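You operate a simulated robot arm through the tools that you are given. There is no shell and no other tool. Be economical: measure what you need, move in short steps, check, and stop when the job is done.

You run a simulated robot arm. Do the job below in one go: nothing can be reset, and whatever is moved stays where it is left.

## Task
Melt the ghee in the small black pan at 50 C, switch off and pour it over the lentils.
Fine: use the small ring, pan on before the heat; the empty pan goes on the trivet and the glass lid on the blue pot, which stays where it stands; leave the other lids.

The check looks at the end state, three seconds after you hand in, the way a careful person would. Anything else that was tipped, shoved, dropped, spilled or broken makes it a failure. A push-on lid holds only when it is set on centred and level and pressed home; a screw cap is set on level and turned clockwise until tight.

## Robot
A 6-joint arm with a two-finger parallel gripper, fixed in place. Base frame: the origin is at the foot of the arm, x ahead of it, y to its left, z up. Readings come in mm, rad, newtons and seconds.
With the tool pointing down near the work surface it reaches from about 360 to 540 mm from the base axis. Its first joint turns from -2.897 to 2.897 rad. Payload 3.91 kg.
Tool frame: the origin (TCP) lies between the finger pads and is the grasp point; the fingertips stand 30 mm ahead of it; z points along the fingers, y is the line along which they close. The gripper opens to 110 mm. The fingers are 20 mm wide and 10 mm thick; the gripper's body (48 by 112 mm) begins 55 mm behind the TCP.
Orientation is that of the tool frame in the base frame, as a unit quaternion [x, y, z, w]. With the fingers straight down and closing along the base's y, the tool's x points along the base's -x, its y along +y and its z along -z.

## Interface
- The arm moves only by the tool send_rows. Its argument "moves" is a list of rows, each an object of numbers (a shift or turn left out is 0, a gripper value left out holds the last): "tx", "ty", "tz": the shift along the tool's x, y, z in m; "rx", "ry", "rz": the turn, a rotation vector about the tool's x, y, z in rad; "grip": the closure in counts, from 0 (fully open) to 255 (shut). In form: [{"tx": .., "ty": .., "tz": .., "rx": .., "ry": .., "rz": .., "grip": ..}, ...]. A call has 1 to 8 rows; each row is the pose to reach, as a shift and turn from the pose commanded when the call began, along the tool's axes at that moment. Each row takes 0.2 s and may step no farther than 50 mm and 0.15 rad from the row before; otherwise, or with a gripper value out of range, the whole call is refused. Where a pose cannot be reached the arm comes as near as it can. A force on the tool above 80 N (or 10 N above the force at the start of the call, whichever is more), or a blocked arm, ends the call early, and 0.2 s more pass. Each finger travels about 108 mm/s and halts on what it meets, pressing with about 41 N; the grip force reading is that of the motor and also rises with nothing between the fingers. The clock runs only during rows and for 0.2 s after the last one: add rows that repeat a pose to give the fingers time. The reply holds the time, the measured pose of the TCP, the force on the tool along the base axes, the opening and the grip force, in the units named above and with some noise, with the torque about the TCP (base axes, N m) and any sound that the robot's microphone picked up.
- Cameras (640 x 400 px; columns grow to the right, rows downward): "scene" is fixed at [52.6, 498.6, 1593.6]; the picture's right is [-0.69, -0.72, 0.00], its down [-0.47, 0.45, -0.76] and it looks along [0.55, -0.52, -0.65] (base axes); focal length 326 px, centre (320, 200). "wrist" rides on the gripper at [77, 7, -114] in the tool frame; the picture's right is [-0.09, 1.00, 0.00], its down [-0.80, -0.07, -0.59] and it looks along [-0.59, -0.05, 0.80] (tool axes); focal length 270 px, centre (320, 200). There is no depth. A picture from a camera that has moved, and an enlarged one, comes with that camera's place and axes in the base frame and with its lens.
- snapshot(camera): a new picture of that camera. No time passes.
- move_column(by): slides the trunk up (or, below 0, down) by that many mm; the arm rides with it, the base frame stays. It gives what a move gives, with no picture.
- zoom(camera, box): a new picture of the part [left, top, right, bottom] of that camera's present view, enlarged. No time passes.
- finish_job(): hands the job in; it is judged then, once.

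Go step by step. Nothing tells you positions but the pictures and the camera data: compare them with the known pose of the tool, close in by small moves and look again before you grip or let go. The budget is 120 turns and 84 pictures, counting those below and the enlarged ones. Unless the task says otherwise, let go and move clear before handing in, and close with one line.

The tools are called after "Emit:" by a JSON object that holds its "fn" and its "kwargs". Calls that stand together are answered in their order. send_rows: Moves the arm, as the interface text tells. Its arguments: {"type":"object","properties":{"moves":{"type":"array","items":{"type":"object","properties":{"tx":{"type":"number"},"ty":{"type":"number"},"tz":{"type":"number"},"rx":{"type":"number"},"ry":{"type":"number"},"rz":{"type":"number"},"grip":{"type":"number"}}}}},"required":["moves"]} The other tools are called the same way: move_column (by) slides the trunk up or down; snapshot (camera) takes a picture; zoom (camera, box) takes an enlarged picture of a part of a camera's view; finish_job () hands the job in.

At the start:

```text
clock: 0.0
ee_pos: [437.8, -17.0, 1305.6]
tcp_rot: [0.0, 1.0, 0.0, 0.0]
force: [0.2, -0.1, 1.2]
torque: [0.03, 0.02, -0.02]
gripper_width: 110.2
finger_force: 0.0
trunk travel left (down, up): [-475.0, 65.0]
```

scene: 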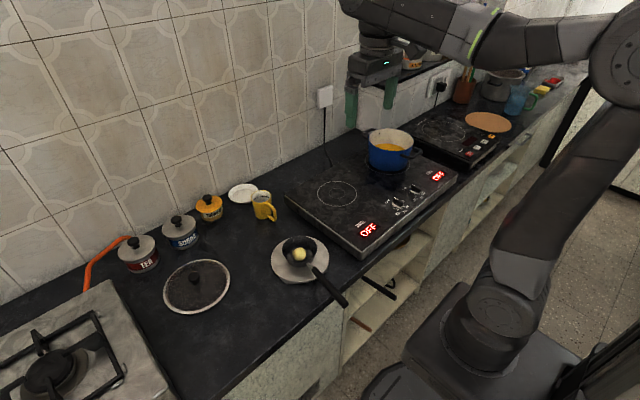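
wrist: 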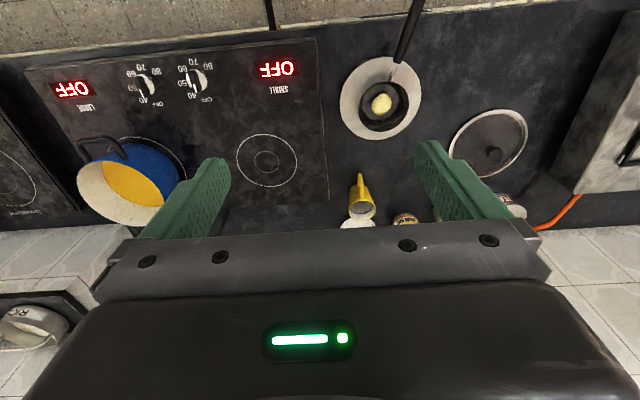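

I see a hob with the blue pot on its large ring, the small pan to its left, and a glass lid farther left. I'll zoom in for detail first.

Emit:
{"fn": "zoom", "kwargs": {"camera": "scene", "box": [140, 160, 380, 310]}}

Emit:
{"fn": "zoom", "kwargs": {"camera": "scene", "box": [300, 110, 540, 260]}}

Emit:
{"fn": "zoom", "kwargs": {"camera": "wrist", "box": [20, 30, 340, 230]}}

Emit:
{"fn": "zoom", "kwargs": {"camera": "wrist", "box": [300, 0, 620, 200]}}

```text
2.67 times, centred on (260, 235) of scene
camera zoom: at [52.6, 498.6, 1593.6], right [-0.69, -0.72, 0.0], down [-0.47, 0.45, -0.76], along [0.55, -0.52, -0.65], focal length 870 px, centre (480, 107)
```

zoom: 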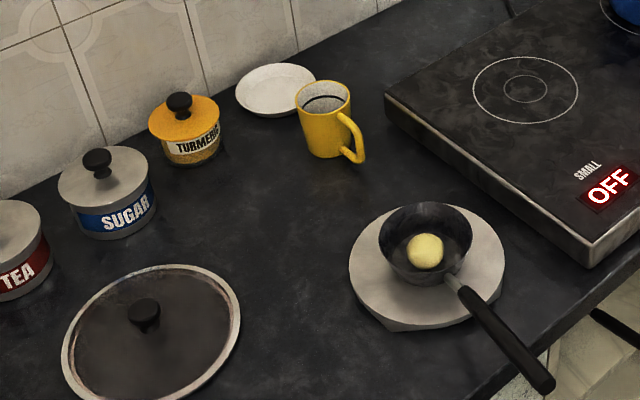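

```text
2.67 times, centred on (420, 185) of scene
camera zoom: at [52.6, 498.6, 1593.6], right [-0.69, -0.72, 0.0], down [-0.47, 0.45, -0.76], along [0.55, -0.52, -0.65], focal length 870 px, centre (53, 240)
```

zoom: 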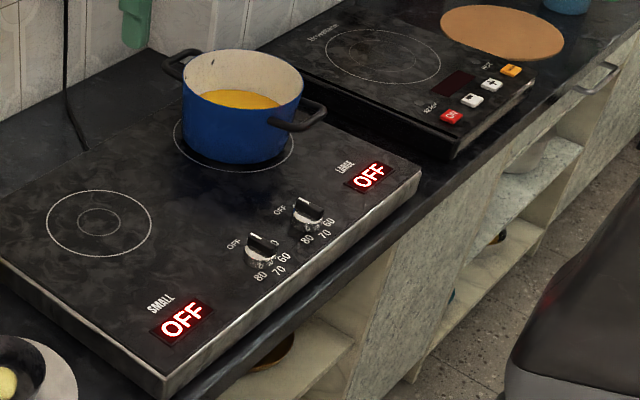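

```text
2.00 times, centred on (180, 130) of wrist
camera zoom: at [360.7, -9.3, 1420.4], right [0.09, 1.0, 0.0], down [0.8, -0.07, 0.59], along [0.59, -0.05, -0.8], focal length 541 px, centre (600, 340)
```

zoom: 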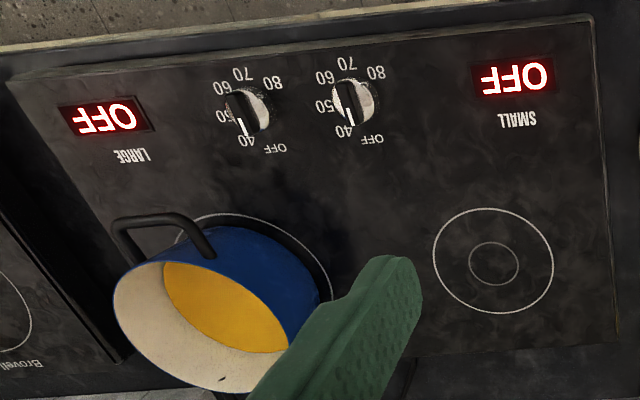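

```text
2.00 times, centred on (460, 100) of wrist
camera zoom: at [360.7, -9.3, 1420.4], right [0.09, 1.0, 0.0], down [0.8, -0.07, 0.59], along [0.59, -0.05, -0.8], focal length 541 px, centre (40, 400)
```

zoom: 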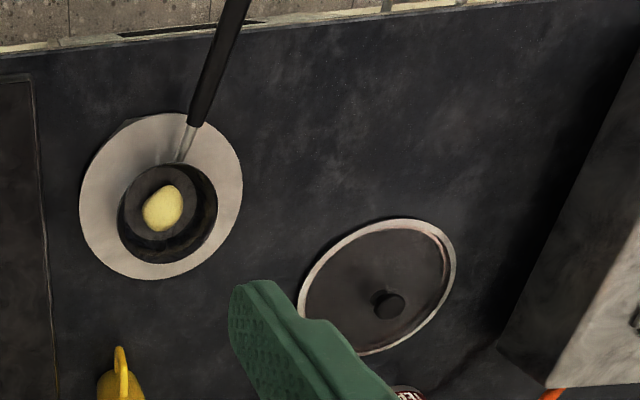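

The pan sits on a grey round disc that I take to be the trivet, since the cork disc far right is out of reach. I'll lower the trunk to get a closer look.

Emit:
{"fn": "move_column", "kwargs": {"by": -220}}

Emit:
{"fn": "snapshot", "kwargs": {"camera": "wrist"}}

Emit:
{"fn": "snapshot", "kwargs": {"camera": "scene"}}

```text
clock: 2.3
ee_pos: [438.0, -16.3, 1085.5]
tcp_rot: [0.002, 1.0, 0.0, -0.001]
force: [-0.8, -0.6, -0.5]
torque: [-0.04, 0.04, -0.03]
gripper_width: 109.9
finger_force: 0.0
trunk travel left (down, up): [-255.0, 285.0]
```

```text
77 pictures are left
camera wrist: at [360.7, -9.3, 1200.4], right [0.09, 1.0, 0.0], down [0.8, -0.07, 0.59], along [0.59, -0.05, -0.8], focal length 270 px, centre (320, 200)
```

wrist: 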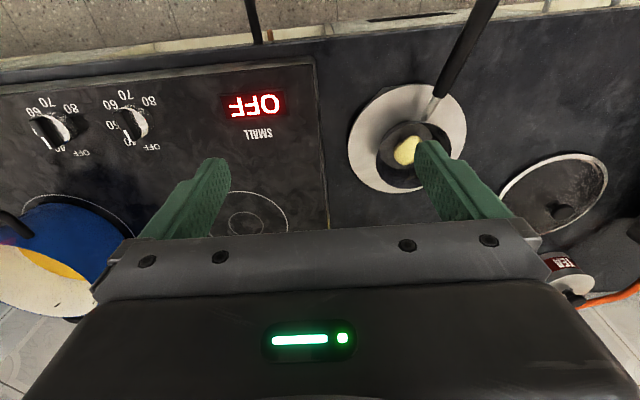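

```text
76 pictures are left
```

scene: 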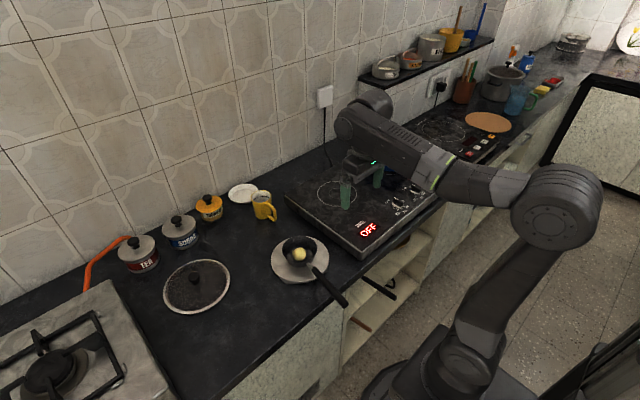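

Hob top is at about z=855 and the counter about 805. The pan is near (543, 109) and its handle runs back to about (331, 150). I'll move over the handle and line up with it.

Emit:
{"fn": "send_rows", "kwargs": {"moves": [{"tx": 0.007, "ty": 0.04, "rz": 0.04}, {"tx": 0.014, "ty": 0.08, "rz": 0.08}, {"tx": 0.021, "ty": 0.12, "rz": 0.12}, {"tx": 0.028, "ty": 0.153, "rz": 0.166}, {"tx": 0.028, "ty": 0.153, "rz": 0.166}]}}

Emit:
{"fn": "move_column", "kwargs": {"by": -80}}

Emit:
{"fn": "snapshot", "kwargs": {"camera": "wrist"}}

Emit:
{"fn": "zoom", "kwargs": {"camera": "scene", "box": [240, 200, 400, 300]}}

```text
clock: 3.5
ee_pos: [408.8, 138.1, 1085.5]
tcp_rot: [0.083, 0.997, 0.001, -0.001]
force: [0.1, 1.0, -0.1]
torque: [0.0, 0.04, 0.05]
gripper_width: 109.9
finger_force: 0.0
trunk travel left (down, up): [-255.0, 285.0]
```

```text
clock: 4.7
ee_pos: [409.2, 136.9, 1006.4]
tcp_rot: [0.084, 0.996, -0.001, 0.0]
force: [-0.5, 0.4, 0.9]
torque: [0.02, 0.03, 0.0]
gripper_width: 110.2
finger_force: 0.0
trunk travel left (down, up): [-175.0, 365.0]
```

```text
75 pictures are left
camera wrist: at [334.0, 156.6, 1120.6], right [0.25, 0.97, 0.0], down [0.78, -0.2, 0.59], along [0.58, -0.15, -0.8], focal length 270 px, centre (320, 200)
```

wrist: 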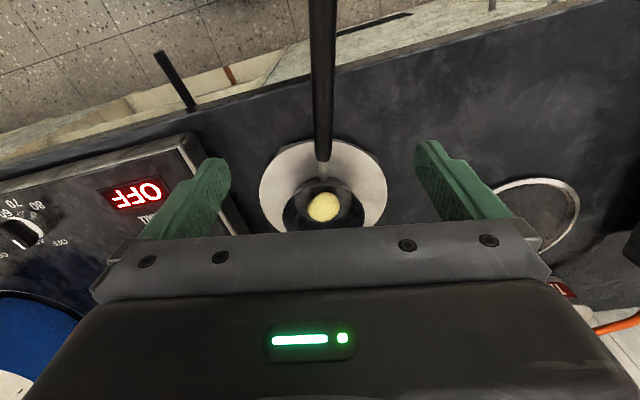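

```text
4.00 times, centred on (320, 250) of scene
camera zoom: at [52.6, 498.6, 1593.6], right [-0.69, -0.72, 0.0], down [-0.47, 0.45, -0.76], along [0.55, -0.52, -0.65], focal length 1305 px, centre (320, 0)
```

zoom: 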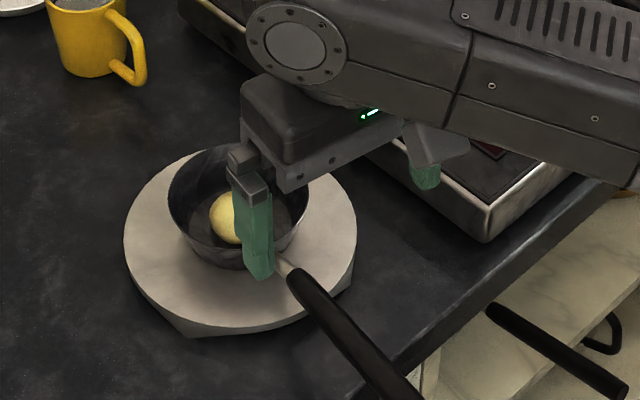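

The handle runs from about (470, 124, 860) to (335, 155). I'll correct the yaw a little and come down over it about 130 mm from the pan's centre.

Emit:
{"fn": "send_rows", "kwargs": {"moves": [{"tx": -0.007, "rz": 0.05}, {"tx": -0.007, "rz": 0.05}]}}

Emit:
{"fn": "move_column", "kwargs": {"by": -100}}

Emit:
{"fn": "snapshot", "kwargs": {"camera": "wrist"}}

Emit:
{"fn": "zoom", "kwargs": {"camera": "scene", "box": [240, 220, 400, 320]}}

```text
clock: 5.3
ee_pos: [415.3, 134.8, 1005.8]
tcp_rot: [0.109, 0.994, -0.001, 0.0]
force: [0.8, -0.9, 0.3]
torque: [-0.03, 0.01, -0.04]
gripper_width: 109.7
finger_force: 0.1
trunk travel left (down, up): [-175.0, 365.0]
```

```text
clock: 6.6
ee_pos: [416.2, 134.8, 905.0]
tcp_rot: [0.107, 0.994, 0.0, 0.001]
force: [0.2, -0.6, 0.1]
torque: [0.03, 0.03, -0.03]
gripper_width: 110.2
finger_force: 0.2
trunk travel left (down, up): [-75.0, 465.0]
```

```text
73 pictures are left
camera wrist: at [342.3, 158.7, 1020.5], right [0.3, 0.95, 0.0], down [0.77, -0.24, 0.59], along [0.57, -0.18, -0.8], focal length 270 px, centre (320, 200)
```

wrist: 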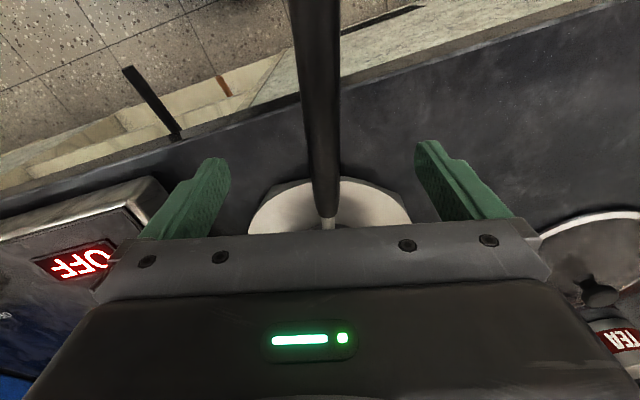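

```text
4.00 times, centred on (320, 270) of scene
camera zoom: at [52.6, 498.6, 1593.6], right [-0.69, -0.72, 0.0], down [-0.47, 0.45, -0.76], along [0.55, -0.52, -0.65], focal length 1305 px, centre (320, -80)
```

zoom: 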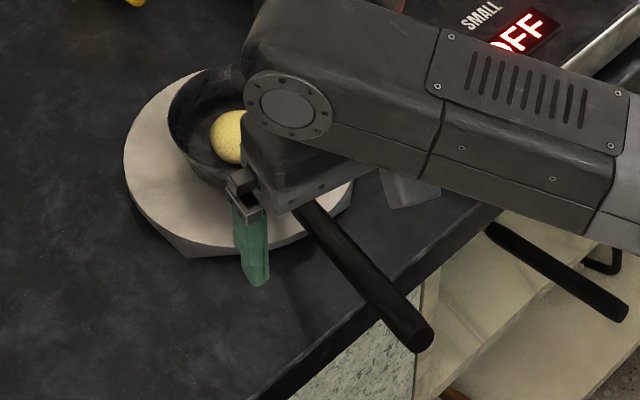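

The handle passes through about (416, 137.5, 868). I'll descend the last 38 mm and close on it.

Emit:
{"fn": "send_rows", "kwargs": {"moves": [{"ty": 0.0025, "tz": 0.015, "rz": 0.03}, {"ty": 0.0025, "tz": 0.038, "rz": 0.03}, {"ty": 0.0025, "tz": 0.038, "rz": 0.03}]}}

Emit:
{"fn": "send_rows", "kwargs": {"moves": [{"grip": 150}, {"grip": 150}, {"grip": 200}, {"grip": 255}, {"grip": 255}, {"grip": 255}]}}

Emit:
{"fn": "zoom", "kwargs": {"camera": "scene", "box": [240, 220, 400, 320]}}

```text
clock: 7.4
ee_pos: [417.0, 137.4, 867.4]
tcp_rot: [0.123, 0.992, 0.0, 0.0]
force: [0.6, -0.5, 0.7]
torque: [0.03, 0.0, -0.01]
gripper_width: 109.9
finger_force: 0.1
trunk travel left (down, up): [-75.0, 465.0]
```

```text
clock: 8.8
ee_pos: [417.1, 137.4, 868.2]
tcp_rot: [0.123, 0.992, 0.0, 0.0]
force: [0.2, 0.4, -0.2]
torque: [-0.01, -0.08, 0.09]
gripper_width: 22.0
finger_force: 40.9
trunk travel left (down, up): [-75.0, 465.0]
```

```text
4.00 times, centred on (320, 270) of scene
camera zoom: at [52.6, 498.6, 1593.6], right [-0.69, -0.72, 0.0], down [-0.47, 0.45, -0.76], along [0.55, -0.52, -0.65], focal length 1305 px, centre (320, -80)
```

zoom: 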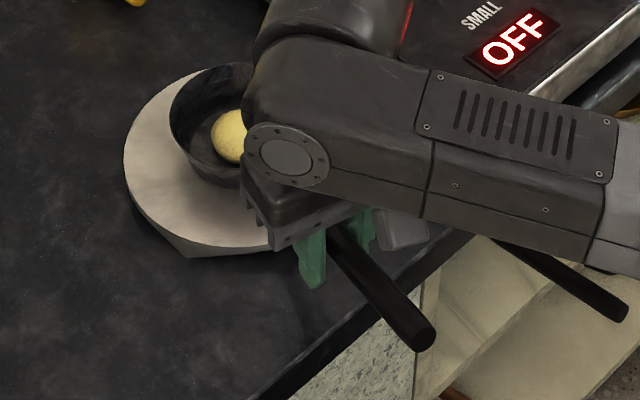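

Gripped at 22 mm. I'll lift 30 mm first and check the load and the pan's tilt.

Emit:
{"fn": "send_rows", "kwargs": {"moves": [{"tz": -0.01}, {"tz": -0.02}, {"tz": -0.03}, {"tz": -0.03}]}}

Emit:
{"fn": "zoom", "kwargs": {"camera": "scene", "box": [240, 200, 400, 300]}}

```text
clock: 9.8
ee_pos: [417.0, 137.6, 896.9]
tcp_rot: [0.122, 0.993, 0.0, 0.0]
force: [0.6, 0.9, -2.2]
torque: [0.04, 0.23, 0.01]
gripper_width: 21.9
finger_force: 41.3
trunk travel left (down, up): [-75.0, 465.0]
```

```text
4.00 times, centred on (320, 250) of scene
camera zoom: at [52.6, 498.6, 1593.6], right [-0.69, -0.72, 0.0], down [-0.47, 0.45, -0.76], along [0.55, -0.52, -0.65], focal length 1305 px, centre (320, 0)
```

zoom: 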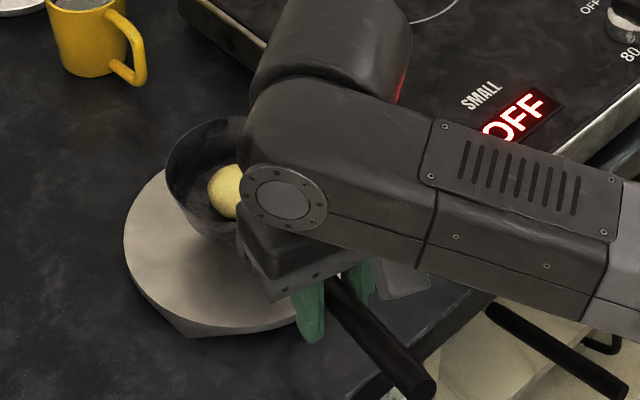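

The pan holds well. I'll raise the trunk and carry the pan over to the small ring near (655, -161), keeping the same yaw.

Emit:
{"fn": "move_column", "kwargs": {"by": 75}}

Emit:
{"fn": "send_rows", "kwargs": {"moves": [{"tx": -0.012, "ty": -0.025}, {"tx": -0.035, "ty": -0.055}, {"tx": -0.06, "ty": -0.09}, {"tx": -0.085, "ty": -0.125}, {"tx": -0.11, "ty": -0.16}, {"tx": -0.13, "ty": -0.195}, {"tx": -0.15, "ty": -0.22}, {"tx": -0.15, "ty": -0.22}]}}

Emit:
{"fn": "snapshot", "kwargs": {"camera": "scene"}}

Emit:
{"fn": "snapshot", "kwargs": {"camera": "wrist"}}

```text
clock: 10.9
ee_pos: [417.3, 137.4, 972.1]
tcp_rot: [0.123, 0.992, 0.0, 0.0]
force: [-0.3, -0.3, -2.5]
torque: [0.07, 0.25, -0.01]
gripper_width: 22.1
finger_force: 40.8
trunk travel left (down, up): [-150.0, 390.0]
```

```text
clock: 12.8
ee_pos: [507.8, -111.8, 968.3]
tcp_rot: [0.122, 0.993, 0.001, 0.0]
force: [-0.1, -0.2, -2.3]
torque: [0.05, 0.22, -0.01]
gripper_width: 22.2
finger_force: 40.3
trunk travel left (down, up): [-150.0, 390.0]
```

```text
69 pictures are left
```

scene: 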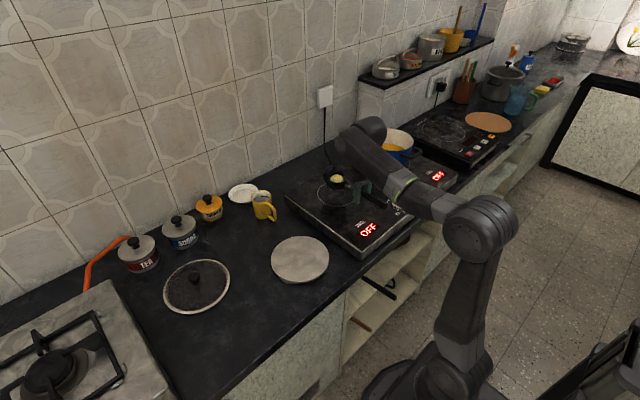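

```text
68 pictures are left
camera wrist: at [435.2, -86.2, 1083.4], right [0.33, 0.94, 0.0], down [0.76, -0.26, 0.59], along [0.56, -0.2, -0.8], focal length 270 px, centre (320, 200)
```

wrist: 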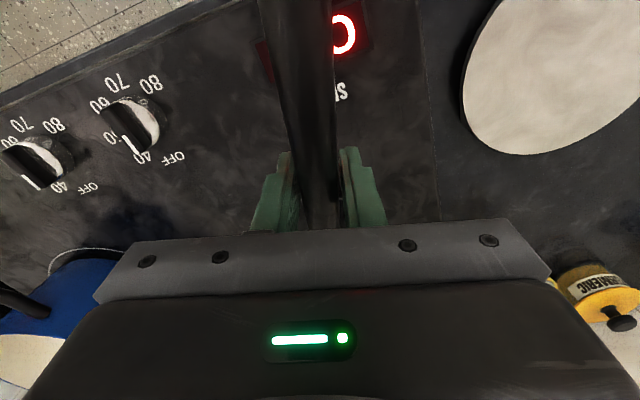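

The pan hangs close to the ring, still about 25 mm short. I'll zoom in to compare, then work downward and outward.

Emit:
{"fn": "zoom", "kwargs": {"camera": "scene", "box": [280, 150, 440, 250]}}

Emit:
{"fn": "send_rows", "kwargs": {"moves": [{"tx": -0.012, "ty": -0.006, "tz": 0.015}, {"tx": -0.025, "ty": -0.013, "tz": 0.03}, {"tx": -0.025, "ty": -0.013, "tz": 0.03}]}}

Emit:
{"fn": "zoom", "kwargs": {"camera": "scene", "box": [280, 150, 440, 250]}}

```text
4.00 times, centred on (360, 200) of scene
camera zoom: at [52.6, 498.6, 1593.6], right [-0.69, -0.72, 0.0], down [-0.47, 0.45, -0.76], along [0.55, -0.52, -0.65], focal length 1305 px, centre (160, 200)
```

zoom: 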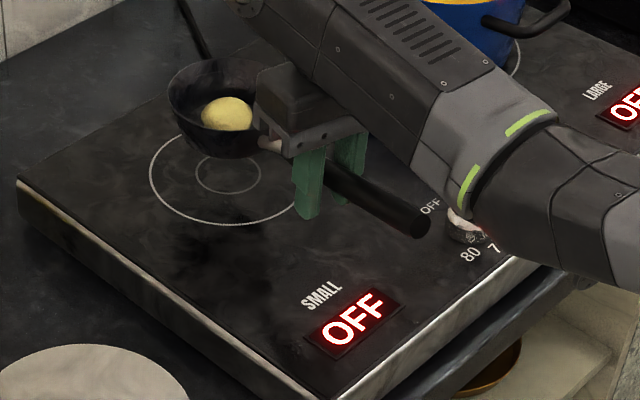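

```text
clock: 13.6
ee_pos: [530.2, -128.6, 938.3]
tcp_rot: [0.123, 0.992, 0.001, 0.0]
force: [0.4, 0.6, -2.2]
torque: [0.04, 0.23, -0.06]
gripper_width: 21.8
finger_force: 41.1
trunk travel left (down, up): [-150.0, 390.0]
```

```text
4.00 times, centred on (360, 200) of scene
camera zoom: at [52.6, 498.6, 1593.6], right [-0.69, -0.72, 0.0], down [-0.47, 0.45, -0.76], along [0.55, -0.52, -0.65], focal length 1305 px, centre (160, 200)
```

zoom: 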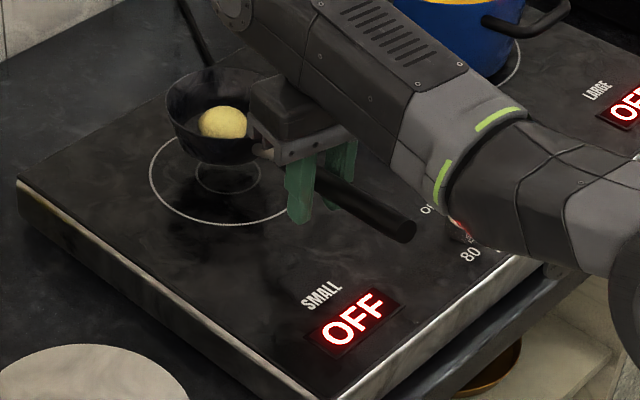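

The pan is over the ring now. I'll lower in small steps and watch the force for contact.

Emit:
{"fn": "send_rows", "kwargs": {"moves": [{"tx": -0.003, "tz": 0.015}, {"tx": -0.003, "tz": 0.028}, {"tx": -0.003, "tz": 0.028}]}}

Emit:
{"fn": "zoom", "kwargs": {"camera": "scene", "box": [280, 150, 440, 250]}}

```text
clock: 14.3
ee_pos: [534.3, -131.0, 911.9]
tcp_rot: [0.122, 0.992, 0.0, 0.0]
force: [0.0, -0.3, -2.0]
torque: [0.07, 0.24, -0.02]
gripper_width: 22.2
finger_force: 41.0
trunk travel left (down, up): [-150.0, 390.0]
```

```text
4.00 times, centred on (360, 200) of scene
camera zoom: at [52.6, 498.6, 1593.6], right [-0.69, -0.72, 0.0], down [-0.47, 0.45, -0.76], along [0.55, -0.52, -0.65], focal length 1305 px, centre (160, 200)
```

zoom: 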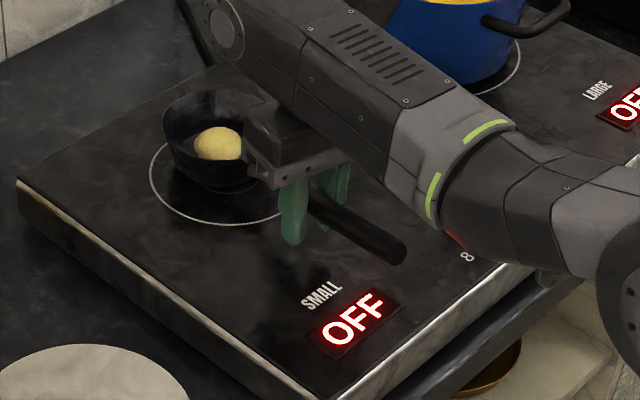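

Emit:
{"fn": "send_rows", "kwargs": {"moves": [{"tx": 0.002, "ty": -0.0055, "tz": 0.004}, {"tx": 0.002, "ty": -0.0055, "tz": 0.007}]}}

Emit:
{"fn": "send_rows", "kwargs": {"moves": [{"tz": 0.002}, {"tz": 0.002}]}}

Emit:
{"fn": "send_rows", "kwargs": {"moves": [{"tz": 0.002}, {"tz": 0.002}]}}

Emit:
{"fn": "zoom", "kwargs": {"camera": "scene", "box": [280, 150, 440, 250]}}

```text
clock: 14.9
ee_pos: [531.2, -135.7, 906.5]
tcp_rot: [0.123, 0.992, 0.0, 0.001]
force: [0.4, -0.6, 0.8]
torque: [0.0, -0.2, 0.09]
gripper_width: 22.0
finger_force: 41.0
trunk travel left (down, up): [-150.0, 390.0]
```

```text
clock: 15.6
ee_pos: [530.1, -135.4, 906.4]
tcp_rot: [0.124, 0.992, -0.001, 0.001]
force: [1.5, 0.1, 10.7]
torque: [-0.27, -1.13, -0.01]
gripper_width: 22.0
finger_force: 41.4
trunk travel left (down, up): [-150.0, 390.0]
```

```text
clock: 16.1
ee_pos: [528.9, -136.0, 903.2]
tcp_rot: [0.123, 0.992, 0.0, 0.001]
force: [-0.8, 1.8, 12.4]
torque: [-0.2, -1.16, 0.19]
gripper_width: 22.0
finger_force: 41.1
trunk travel left (down, up): [-150.0, 390.0]
```

```text
4.00 times, centred on (360, 200) of scene
camera zoom: at [52.6, 498.6, 1593.6], right [-0.69, -0.72, 0.0], down [-0.47, 0.45, -0.76], along [0.55, -0.52, -0.65], focal length 1305 px, centre (160, 200)
```

zoom: 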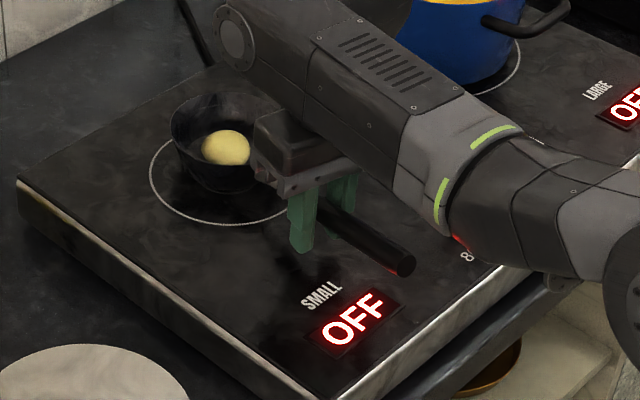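

Contact came at about z=906. I'll take the load off and release, then rise clear.

Emit:
{"fn": "send_rows", "kwargs": {"moves": [{"tz": -0.0025}, {"tz": -0.0025}]}}

Emit:
{"fn": "send_rows", "kwargs": {"moves": [{"grip": 200}, {"grip": 150}, {"grip": 60}, {"grip": 60}, {"grip": 60}]}}

Emit:
{"fn": "move_column", "kwargs": {"by": 110}}

Emit:
{"fn": "zoom", "kwargs": {"camera": "scene", "box": [280, 150, 440, 250]}}

Emit:
{"fn": "snapshot", "kwargs": {"camera": "wrist"}}

```text
clock: 16.8
ee_pos: [530.0, -137.6, 905.2]
tcp_rot: [0.123, 0.992, 0.0, 0.0]
force: [0.2, -0.4, -2.2]
torque: [0.08, 0.19, 0.02]
gripper_width: 22.0
finger_force: 41.2
trunk travel left (down, up): [-150.0, 390.0]
```

```text
clock: 17.9
ee_pos: [530.3, -137.1, 904.8]
tcp_rot: [0.123, 0.992, -0.001, 0.0]
force: [-0.2, -0.7, 0.3]
torque: [-0.02, -0.01, -0.04]
gripper_width: 84.2
finger_force: 0.0
trunk travel left (down, up): [-150.0, 390.0]
```

```text
clock: 19.4
ee_pos: [530.4, -136.8, 1016.3]
tcp_rot: [0.122, 0.993, 0.0, 0.0]
force: [0.8, 0.6, -0.8]
torque: [0.02, 0.03, 0.01]
gripper_width: 84.0
finger_force: 0.1
trunk travel left (down, up): [-260.0, 280.0]
```

```text
4.00 times, centred on (360, 200) of scene
camera zoom: at [52.6, 498.6, 1593.6], right [-0.69, -0.72, 0.0], down [-0.47, 0.45, -0.76], along [0.55, -0.52, -0.65], focal length 1305 px, centre (160, 200)
```

zoom: 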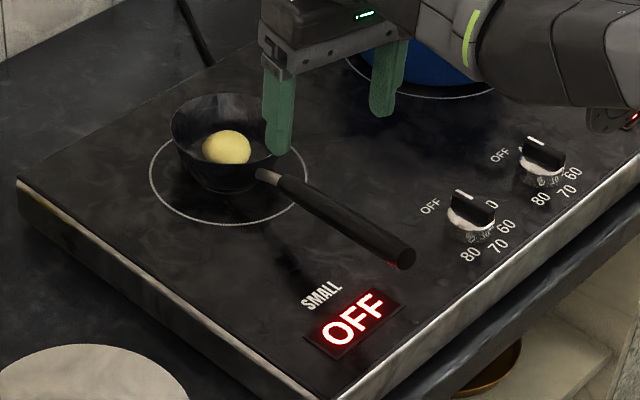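

```text
62 pictures are left
camera wrist: at [456.7, -111.4, 1130.8], right [0.33, 0.94, 0.0], down [0.76, -0.26, 0.59], along [0.56, -0.2, -0.8], focal length 270 px, centre (320, 200)
```

wrist: 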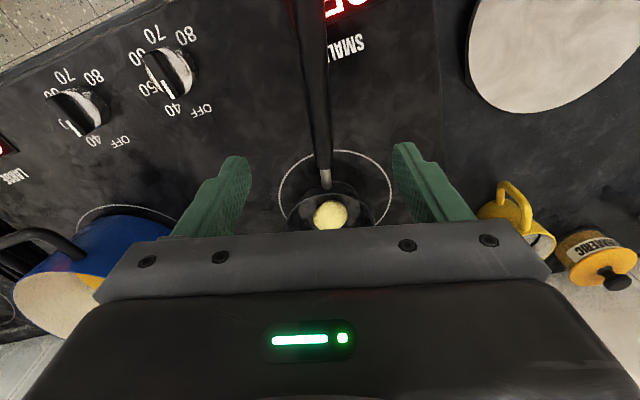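

The pan stands on the small ring. Next is the knob near (463, -256), so I'll look at the dial closely.

Emit:
{"fn": "zoom", "kwargs": {"camera": "wrist", "box": [20, 0, 260, 150]}}

Emit:
{"fn": "zoom", "kwargs": {"camera": "scene", "box": [380, 175, 428, 205]}}

```text
2.67 times, centred on (140, 75) of wrist
camera zoom: at [456.7, -111.4, 1130.8], right [0.33, 0.94, 0.0], down [0.76, -0.26, 0.59], along [0.56, -0.2, -0.8], focal length 721 px, centre (800, 533)
```

zoom: 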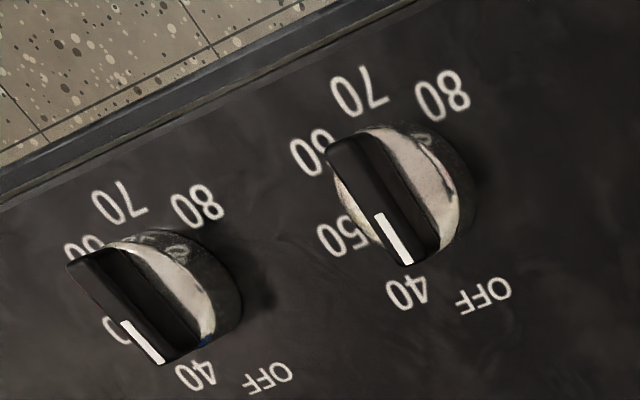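

```text
13.33 times, centred on (404, 190) of scene
camera zoom: at [52.6, 498.6, 1593.6], right [-0.69, -0.72, 0.0], down [-0.47, 0.45, -0.76], along [0.55, -0.52, -0.65], focal length 4350 px, centre (-800, 333)
```

zoom: 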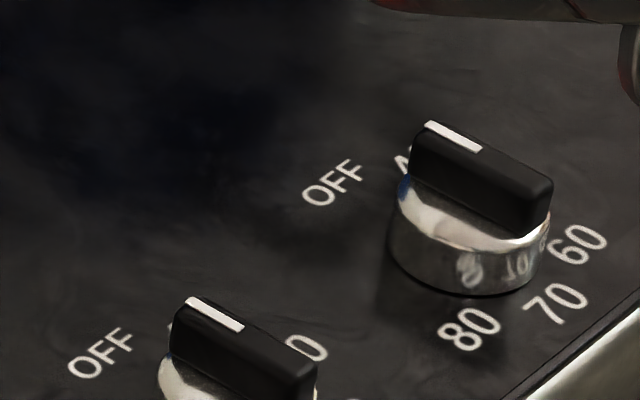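

The dial centre works out at (467, -257.5), with OFF toward +x and 50 toward -y, so it needs a quarter turn clockwise. The pointer is now at OFF, and I'll move over the knob with the fingers closing along y.

Emit:
{"fn": "send_rows", "kwargs": {"moves": [{"tx": 0.008, "ty": -0.035, "rz": -0.06, "grip": 120}, {"tx": 0.016, "ty": -0.07, "rz": -0.12}, {"tx": 0.024, "ty": -0.105, "rz": -0.18}, {"tx": 0.032, "ty": -0.132, "rz": -0.2446}, {"tx": 0.032, "ty": -0.132, "rz": -0.2446}]}}

Emit:
{"fn": "move_column", "kwargs": {"by": -70}}

Emit:
{"fn": "snapshot", "kwargs": {"camera": "wrist"}}

Emit:
{"fn": "zoom", "kwargs": {"camera": "scene", "box": [340, 150, 436, 210]}}

```text
clock: 20.6
ee_pos: [465.4, -256.5, 1013.2]
tcp_rot: [0.001, 1.0, 0.0, 0.0]
force: [-0.5, -0.5, 0.3]
torque: [0.07, -0.03, -0.01]
gripper_width: 58.0
finger_force: 0.1
trunk travel left (down, up): [-260.0, 280.0]
```

```text
clock: 21.6
ee_pos: [465.1, -257.4, 942.5]
tcp_rot: [0.001, 1.0, 0.001, 0.0]
force: [0.9, -0.3, -0.3]
torque: [-0.02, 0.01, -0.03]
gripper_width: 58.4
finger_force: 0.1
trunk travel left (down, up): [-190.0, 350.0]
```

```text
59 pictures are left
camera wrist: at [388.3, -250.1, 1058.9], right [0.09, 1.0, 0.0], down [0.8, -0.07, 0.59], along [0.59, -0.05, -0.8], focal length 270 px, centre (320, 200)
```

wrist: 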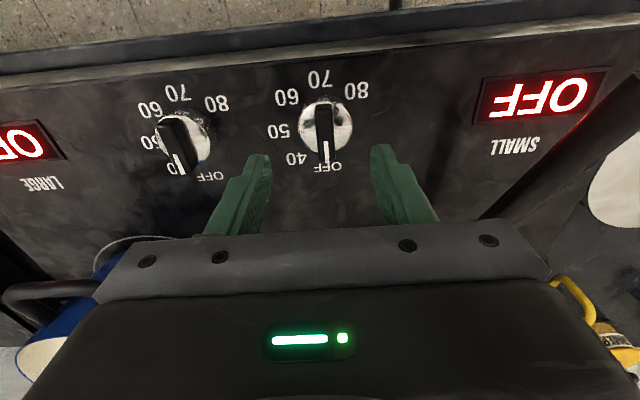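

```text
6.67 times, centred on (388, 180) of scene
camera zoom: at [52.6, 498.6, 1593.6], right [-0.69, -0.72, 0.0], down [-0.47, 0.45, -0.76], along [0.55, -0.52, -0.65], focal length 2175 px, centre (-133, 333)
```

zoom: 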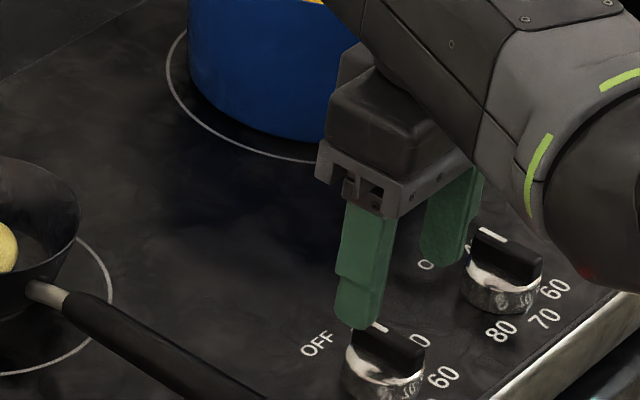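

The knob wing is at about (465, -253), aligned with the fingers. I'll shift 4.7 mm, come down and close.

Emit:
{"fn": "send_rows", "kwargs": {"moves": [{"tx": -0.001, "ty": 0.0047, "tz": 0.018}, {"tx": -0.001, "ty": 0.0047, "tz": 0.037}, {"tx": -0.001, "ty": 0.0047, "tz": 0.037}]}}

Emit:
{"fn": "zoom", "kwargs": {"camera": "wrist", "box": [200, 50, 440, 200]}}

```text
clock: 22.4
ee_pos: [465.6, -251.5, 906.1]
tcp_rot: [0.001, 1.0, 0.001, 0.0]
force: [-0.4, 0.3, 1.6]
torque: [0.0, 0.01, -0.02]
gripper_width: 58.4
finger_force: 0.1
trunk travel left (down, up): [-190.0, 350.0]
```

```text
2.67 times, centred on (320, 125) of wrist
camera zoom: at [388.8, -243.8, 1021.4], right [0.09, 1.0, 0.0], down [0.8, -0.07, 0.59], along [0.59, -0.05, -0.8], focal length 721 px, centre (320, 400)
```

zoom: 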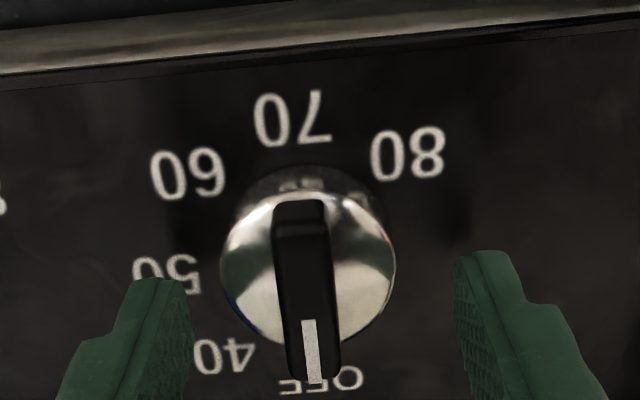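

Emit:
{"fn": "send_rows", "kwargs": {"moves": [{"ty": -0.0018, "tz": 0.002}, {"ty": -0.0018, "tz": 0.002, "grip": 180}, {"ty": -0.0018, "tz": 0.002, "grip": 255}, {"ty": -0.0018, "tz": 0.002, "grip": 255}, {"ty": -0.0018, "tz": 0.002, "grip": 255}]}}

Emit:
{"fn": "zoom", "kwargs": {"camera": "wrist", "box": [200, 50, 440, 200]}}

```text
clock: 23.6
ee_pos: [466.0, -254.2, 904.5]
tcp_rot: [0.001, 1.0, 0.0, -0.001]
force: [1.5, -7.3, -0.7]
torque: [-0.4, -0.21, 0.0]
gripper_width: 40.0
finger_force: 45.2
trunk travel left (down, up): [-190.0, 350.0]
```

```text
2.67 times, centred on (320, 125) of wrist
camera zoom: at [389.0, -246.1, 1019.7], right [0.09, 1.0, 0.0], down [0.8, -0.07, 0.59], along [0.59, -0.05, -0.8], focal length 721 px, centre (320, 400)
```

zoom: 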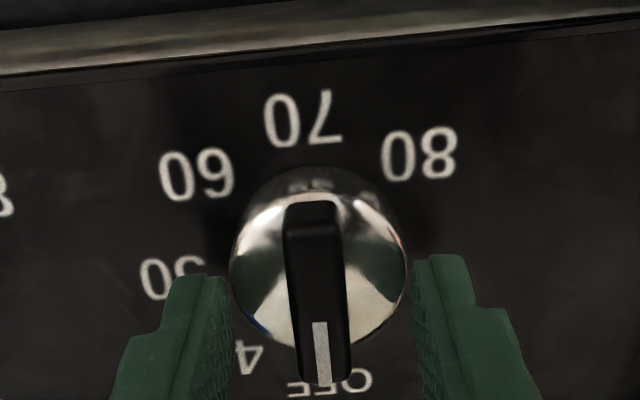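

The fingers closed on the 40 mm metal skirt. I'll open, rise 6 mm to the wing and close again.

Emit:
{"fn": "send_rows", "kwargs": {"moves": [{"grip": 140}, {"tz": -0.006, "grip": 140}, {"tz": -0.006, "grip": 255}, {"tz": -0.006, "grip": 255}, {"tz": -0.006, "grip": 255}]}}

Emit:
{"fn": "zoom", "kwargs": {"camera": "wrist", "box": [200, 50, 440, 200]}}

```text
clock: 24.9
ee_pos: [466.5, -253.4, 911.3]
tcp_rot: [0.001, 1.0, 0.0, 0.0]
force: [-0.5, -1.6, -1.4]
torque: [-0.04, -0.25, -0.01]
gripper_width: 12.2
finger_force: 44.9
trunk travel left (down, up): [-190.0, 350.0]
```

```text
2.67 times, centred on (320, 125) of wrist
camera zoom: at [389.5, -246.1, 1025.8], right [0.09, 1.0, 0.0], down [0.8, -0.07, 0.59], along [0.59, -0.05, -0.8], focal length 721 px, centre (320, 400)
```

zoom: 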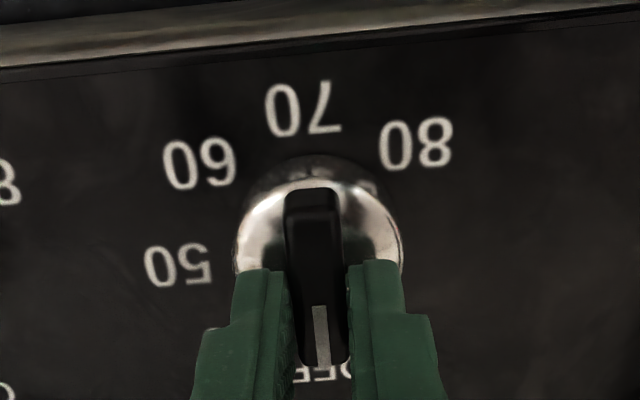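

The wing is gripped. I'll turn in stages and check the display.

Emit:
{"fn": "send_rows", "kwargs": {"moves": [{"rz": 0.13}, {"rz": 0.26}, {"rz": 0.39}, {"rz": 0.52}, {"rz": 0.65}, {"rz": 0.785}]}}

Emit:
{"fn": "zoom", "kwargs": {"camera": "scene", "box": [300, 150, 460, 250]}}

```text
clock: 26.2
ee_pos: [464.6, -256.2, 909.9]
tcp_rot: [0.385, 0.923, 0.0, 0.0]
force: [-6.3, -11.0, -2.8]
torque: [-0.8, -0.24, 0.06]
gripper_width: 12.0
finger_force: 44.8
trunk travel left (down, up): [-190.0, 350.0]
```

```text
4.00 times, centred on (380, 200) of scene
camera zoom: at [52.6, 498.6, 1593.6], right [-0.69, -0.72, 0.0], down [-0.47, 0.45, -0.76], along [0.55, -0.52, -0.65], focal length 1305 px, centre (80, 200)
```

zoom: 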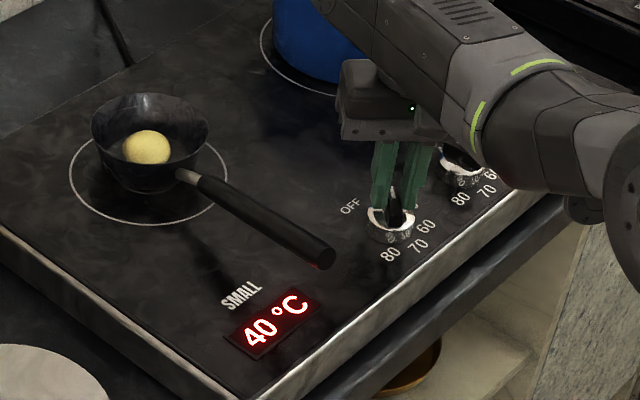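

The SMALL display reads 40 C after 45°. I'll turn another 45° for 50.

Emit:
{"fn": "send_rows", "kwargs": {"moves": [{"rz": 0.13}, {"rz": 0.26}, {"rz": 0.39}, {"rz": 0.52}, {"rz": 0.65}, {"rz": 0.785}, {"rz": 0.785}]}}

Emit:
{"fn": "zoom", "kwargs": {"camera": "scene", "box": [300, 150, 460, 250]}}

```text
clock: 27.9
ee_pos: [461.7, -256.7, 910.8]
tcp_rot: [0.708, 0.706, 0.0, -0.001]
force: [-44.0, -25.0, -9.7]
torque: [-0.06, 1.01, 0.18]
gripper_width: 11.6
finger_force: 44.7
trunk travel left (down, up): [-190.0, 350.0]
```

```text
4.00 times, centred on (380, 200) of scene
camera zoom: at [52.6, 498.6, 1593.6], right [-0.69, -0.72, 0.0], down [-0.47, 0.45, -0.76], along [0.55, -0.52, -0.65], focal length 1305 px, centre (80, 200)
```

zoom: 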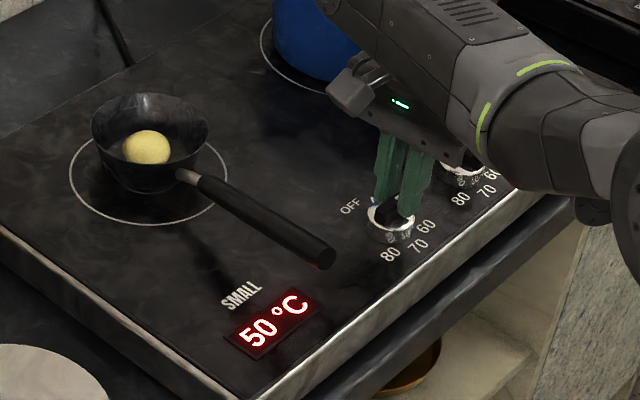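

It reads 50 C. I'll open the fingers and wait here, watching the ghee.

Emit:
{"fn": "send_rows", "kwargs": {"moves": [{"grip": 200}, {"grip": 160}, {"grip": 160}, {"tx": -0.0, "ty": -0.0, "tz": -0.03, "grip": 160}, {"tz": -0.03}, {"tz": -0.03}, {"tz": -0.03}, {"tz": -0.03}]}}

Emit:
{"fn": "send_rows", "kwargs": {"moves": [{}, {}, {}, {}, {}, {}, {}, {}]}}

Emit:
{"fn": "send_rows", "kwargs": {"moves": [{}, {}, {}, {}, {}, {}, {}, {}]}}

Emit:
{"fn": "zoom", "kwargs": {"camera": "scene", "box": [300, 150, 460, 250]}}

```text
clock: 29.6
ee_pos: [465.4, -254.3, 940.0]
tcp_rot: [0.708, 0.707, 0.0, 0.0]
force: [1.1, 0.2, -0.7]
torque: [0.0, 0.0, 0.02]
gripper_width: 41.1
finger_force: 0.0
trunk travel left (down, up): [-190.0, 350.0]
```

```text
clock: 31.4
ee_pos: [465.9, -253.5, 940.5]
tcp_rot: [0.708, 0.706, 0.001, 0.001]
force: [0.5, 0.2, -0.6]
torque: [0.01, 0.04, -0.02]
gripper_width: 41.1
finger_force: 0.1
trunk travel left (down, up): [-190.0, 350.0]
```

```text
clock: 33.2
ee_pos: [465.5, -254.4, 938.8]
tcp_rot: [0.708, 0.706, 0.0, -0.001]
force: [0.4, -1.0, -0.1]
torque: [0.01, -0.04, -0.01]
gripper_width: 40.9
finger_force: 0.1
trunk travel left (down, up): [-190.0, 350.0]
```

```text
4.00 times, centred on (380, 200) of scene
camera zoom: at [52.6, 498.6, 1593.6], right [-0.69, -0.72, 0.0], down [-0.47, 0.45, -0.76], along [0.55, -0.52, -0.65], focal length 1305 px, centre (80, 200)
```

zoom: 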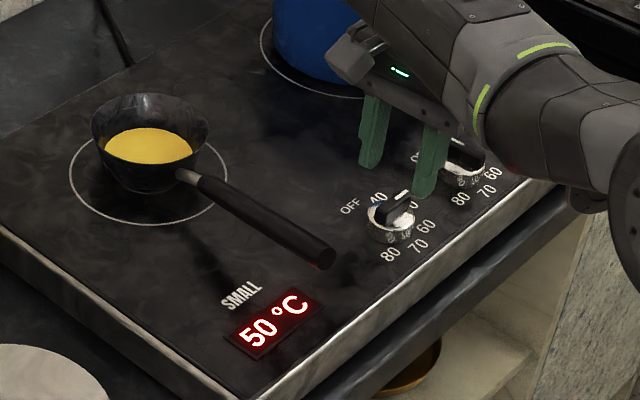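

The ghee has melted. I'll re-grip the wing, centred at about x=461.5, and turn it back to OFF.

Emit:
{"fn": "send_rows", "kwargs": {"moves": [{"ty": -0.004, "tz": 0.015}, {"ty": -0.004, "tz": 0.0295}, {"ty": -0.004, "tz": 0.0295, "grip": 255}, {"ty": -0.004, "tz": 0.0295}, {"ty": -0.004, "tz": 0.0295}]}}

Emit:
{"fn": "send_rows", "kwargs": {"moves": [{"rz": -0.14}, {"rz": -0.28}, {"rz": -0.42}, {"rz": -0.56}, {"rz": -0.7}, {"rz": -0.785}]}}

Emit:
{"fn": "send_rows", "kwargs": {"moves": [{"rz": -0.14}, {"rz": -0.28}, {"rz": -0.42}, {"rz": -0.56}, {"rz": -0.7}, {"rz": -0.785}]}}

Emit:
{"fn": "zoom", "kwargs": {"camera": "scene", "box": [300, 150, 460, 250]}}

```text
clock: 34.5
ee_pos: [461.1, -253.6, 910.1]
tcp_rot: [0.707, 0.707, 0.001, -0.001]
force: [-2.0, -0.4, -1.1]
torque: [-0.26, 0.06, 0.0]
gripper_width: 11.8
finger_force: 44.6
trunk travel left (down, up): [-190.0, 350.0]
```

```text
clock: 35.9
ee_pos: [462.4, -254.2, 909.9]
tcp_rot: [0.382, 0.924, 0.0, -0.001]
force: [-4.0, -0.2, -10.0]
torque: [-0.93, -0.79, 0.01]
gripper_width: 11.9
finger_force: 44.8
trunk travel left (down, up): [-190.0, 350.0]
```

```text
clock: 37.2
ee_pos: [462.6, -253.7, 910.3]
tcp_rot: [-0.001, 1.0, -0.001, -0.001]
force: [-0.7, 9.3, -3.5]
torque: [0.31, 1.26, -0.03]
gripper_width: 11.9
finger_force: 44.9
trunk travel left (down, up): [-190.0, 350.0]
```

```text
4.00 times, centred on (380, 200) of scene
camera zoom: at [52.6, 498.6, 1593.6], right [-0.69, -0.72, 0.0], down [-0.47, 0.45, -0.76], along [0.55, -0.52, -0.65], focal length 1305 px, centre (80, 200)
```

zoom: 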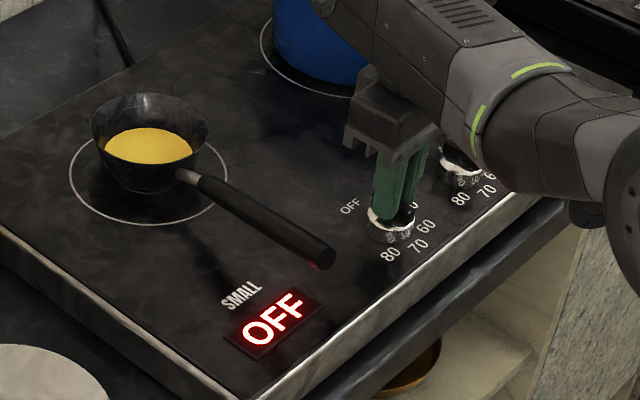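

OFF again, with the ghee liquid. I'll release, rise, and test the reach toward the pot at about (656, -452) before picking up the pan.

Emit:
{"fn": "send_rows", "kwargs": {"moves": [{"grip": 200}, {"grip": 140}, {"grip": 140}, {"tz": -0.03}, {"tz": -0.03}]}}

Emit:
{"fn": "move_column", "kwargs": {"by": 120}}

Emit:
{"fn": "send_rows", "kwargs": {"moves": [{"tx": -0.015, "ty": -0.045}, {"tx": -0.03, "ty": -0.09}, {"tx": -0.06, "ty": -0.11}, {"tx": -0.06, "ty": -0.11}]}}

Emit:
{"fn": "snapshot", "kwargs": {"camera": "scene"}}

Emit:
{"fn": "snapshot", "kwargs": {"camera": "wrist"}}

```text
clock: 38.5
ee_pos: [459.7, -253.5, 940.9]
tcp_rot: [0.001, 1.0, 0.0, 0.001]
force: [0.9, 0.2, 0.7]
torque: [0.02, 0.03, -0.01]
gripper_width: 49.5
finger_force: 0.0
trunk travel left (down, up): [-190.0, 350.0]
```

```text
clock: 40.0
ee_pos: [462.0, -253.6, 1060.8]
tcp_rot: [0.0, 1.0, 0.0, 0.0]
force: [-0.6, 0.3, -0.8]
torque: [0.01, 0.03, 0.0]
gripper_width: 49.2
finger_force: 0.1
trunk travel left (down, up): [-310.0, 230.0]
```

```text
clock: 41.0
ee_pos: [521.4, -361.7, 1060.3]
tcp_rot: [0.002, 1.0, 0.0, -0.001]
force: [-0.4, -0.5, -0.2]
torque: [0.0, 0.03, -0.02]
gripper_width: 49.8
finger_force: 0.0
trunk travel left (down, up): [-310.0, 230.0]
```

```text
50 pictures are left
```

scene: 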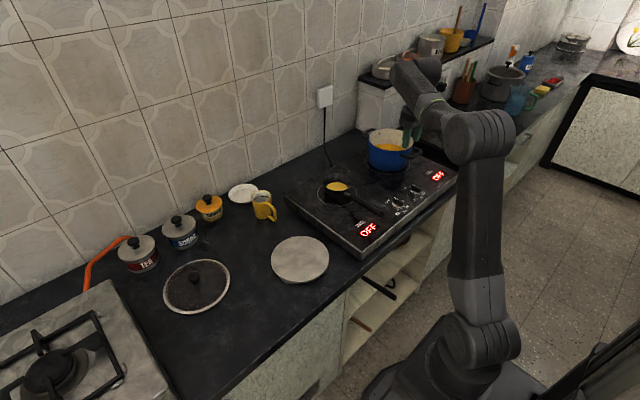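

```text
49 pictures are left
camera wrist: at [444.0, -354.5, 1175.6], right [0.09, 1.0, 0.0], down [0.8, -0.07, 0.59], along [0.59, -0.05, -0.8], focal length 270 px, centre (320, 200)
```

wrist: 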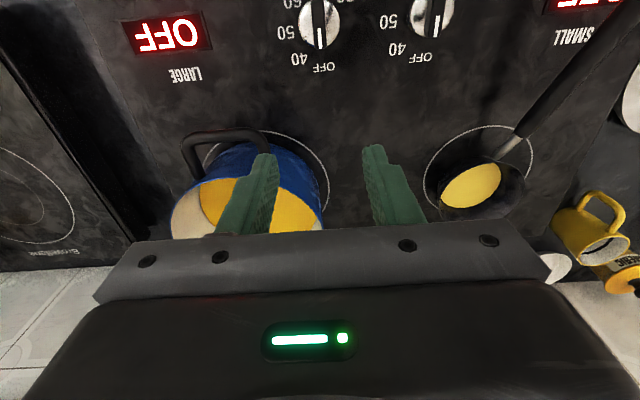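

Radius 634 is reached easily here. I'll probe further out over the pot, staying high.

Emit:
{"fn": "send_rows", "kwargs": {"moves": [{"tx": -0.04, "ty": -0.028}, {"tx": -0.08, "ty": -0.055}, {"tx": -0.11, "ty": -0.075}, {"tx": -0.135, "ty": -0.092}, {"tx": -0.135, "ty": -0.092}]}}

Emit:
{"fn": "snapshot", "kwargs": {"camera": "wrist"}}

Emit:
{"fn": "snapshot", "kwargs": {"camera": "scene"}}

```text
clock: 42.1
ee_pos: [620.1, -431.3, 1045.3]
tcp_rot: [0.002, 1.0, -0.002, 0.003]
force: [0.1, 0.0, 0.7]
torque: [0.03, -0.02, -0.02]
gripper_width: 49.5
finger_force: 0.2
out of reach, approached as far as the arm can: row 3, 4, 5
trunk travel left (down, up): [-310.0, 230.0]
```

```text
48 pictures are left
camera wrist: at [542.6, -425.1, 1159.9], right [0.09, 1.0, 0.0], down [0.8, -0.07, 0.6], along [0.6, -0.06, -0.8], focal length 270 px, centre (320, 200)
```

wrist: 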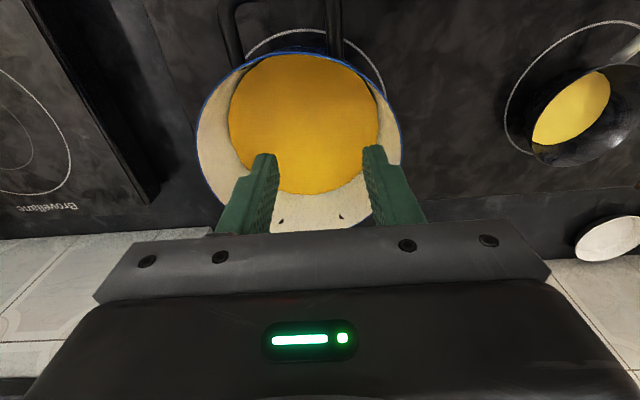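

```text
47 pictures are left
```

scene: 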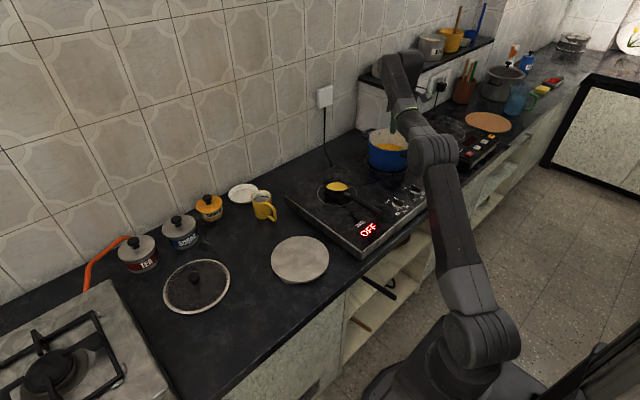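

Radius 755 is reachable, so pouring will work with a grip radius of about 630. I'll go back above the pan handle.

Emit:
{"fn": "send_rows", "kwargs": {"moves": [{"tx": 0.018, "ty": 0.042, "rz": 0.03}, {"tx": 0.036, "ty": 0.084, "rz": 0.06}, {"tx": 0.054, "ty": 0.126, "rz": 0.09}, {"tx": 0.072, "ty": 0.168, "rz": 0.12}, {"tx": 0.09, "ty": 0.21, "rz": 0.15}, {"tx": 0.108, "ty": 0.252, "rz": 0.18}, {"tx": 0.124, "ty": 0.292, "rz": 0.21}, {"tx": 0.136, "ty": 0.321, "rz": 0.2446, "grip": 60}]}}

Emit:
{"fn": "send_rows", "kwargs": {"moves": [{}, {}]}}

Emit:
{"fn": "snapshot", "kwargs": {"camera": "wrist"}}

```text
clock: 44.0
ee_pos: [489.8, -113.6, 1046.4]
tcp_rot: [0.123, 0.992, 0.0, 0.0]
force: [-0.9, 1.4, -0.4]
torque: [-0.03, 0.01, -0.01]
gripper_width: 83.9
finger_force: 0.1
trunk travel left (down, up): [-310.0, 230.0]
```

```text
clock: 44.5
ee_pos: [489.4, -114.2, 1045.5]
tcp_rot: [0.124, 0.992, -0.001, 0.0]
force: [-0.2, 0.2, 0.0]
torque: [-0.02, 0.01, -0.02]
gripper_width: 84.1
finger_force: 0.1
trunk travel left (down, up): [-310.0, 230.0]
```

```text
46 pictures are left
camera wrist: at [416.4, -89.1, 1160.9], right [0.33, 0.94, 0.0], down [0.76, -0.26, 0.59], along [0.56, -0.2, -0.8], focal length 270 px, centre (320, 200)
```

wrist: 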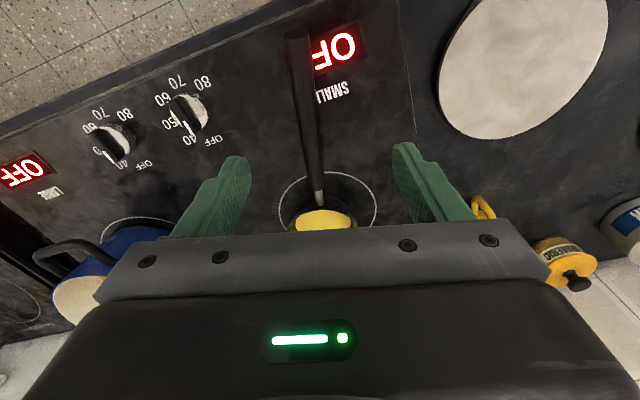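

Emit:
{"fn": "send_rows", "kwargs": {"moves": [{"tx": -0.0176, "ty": -0.006}, {"tx": -0.0352, "ty": -0.0125}, {"tx": -0.0352, "ty": -0.0125}]}}

Emit:
{"fn": "move_column", "kwargs": {"by": -100}}

Emit:
{"fn": "zoom", "kwargs": {"camera": "scene", "box": [300, 150, 460, 250]}}

Emit:
{"fn": "snapshot", "kwargs": {"camera": "wrist"}}

```text
clock: 45.4
ee_pos: [519.7, -134.7, 1046.4]
tcp_rot: [0.123, 0.992, -0.001, 0.0]
force: [-0.4, 0.4, -0.3]
torque: [0.01, 0.05, 0.03]
gripper_width: 84.2
finger_force: 0.0
trunk travel left (down, up): [-310.0, 230.0]
```

```text
clock: 46.7
ee_pos: [520.3, -134.5, 946.1]
tcp_rot: [0.123, 0.992, 0.0, 0.0]
force: [0.5, 0.4, -0.4]
torque: [0.01, 0.01, 0.02]
gripper_width: 84.5
finger_force: 0.1
trunk travel left (down, up): [-210.0, 330.0]
```

```text
4.00 times, centred on (380, 200) of scene
camera zoom: at [52.6, 498.6, 1593.6], right [-0.69, -0.72, 0.0], down [-0.47, 0.45, -0.76], along [0.55, -0.52, -0.65], focal length 1305 px, centre (80, 200)
```

zoom: 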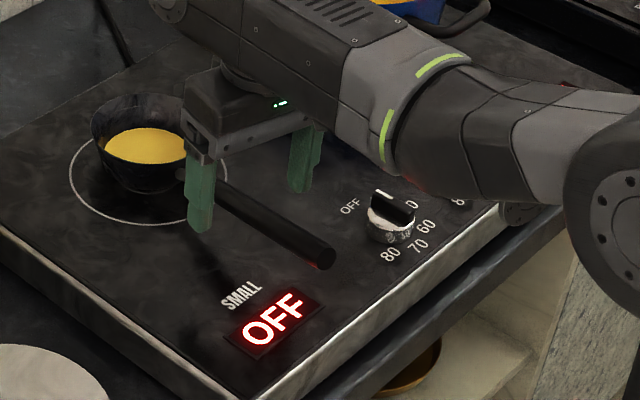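

```text
44 pictures are left
camera wrist: at [447.3, -109.0, 1061.6], right [0.33, 0.94, 0.0], down [0.76, -0.26, 0.59], along [0.56, -0.2, -0.8], focal length 270 px, centre (320, 200)
```

wrist: 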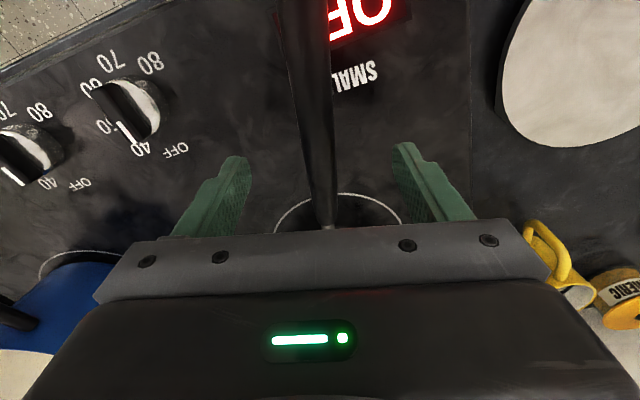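

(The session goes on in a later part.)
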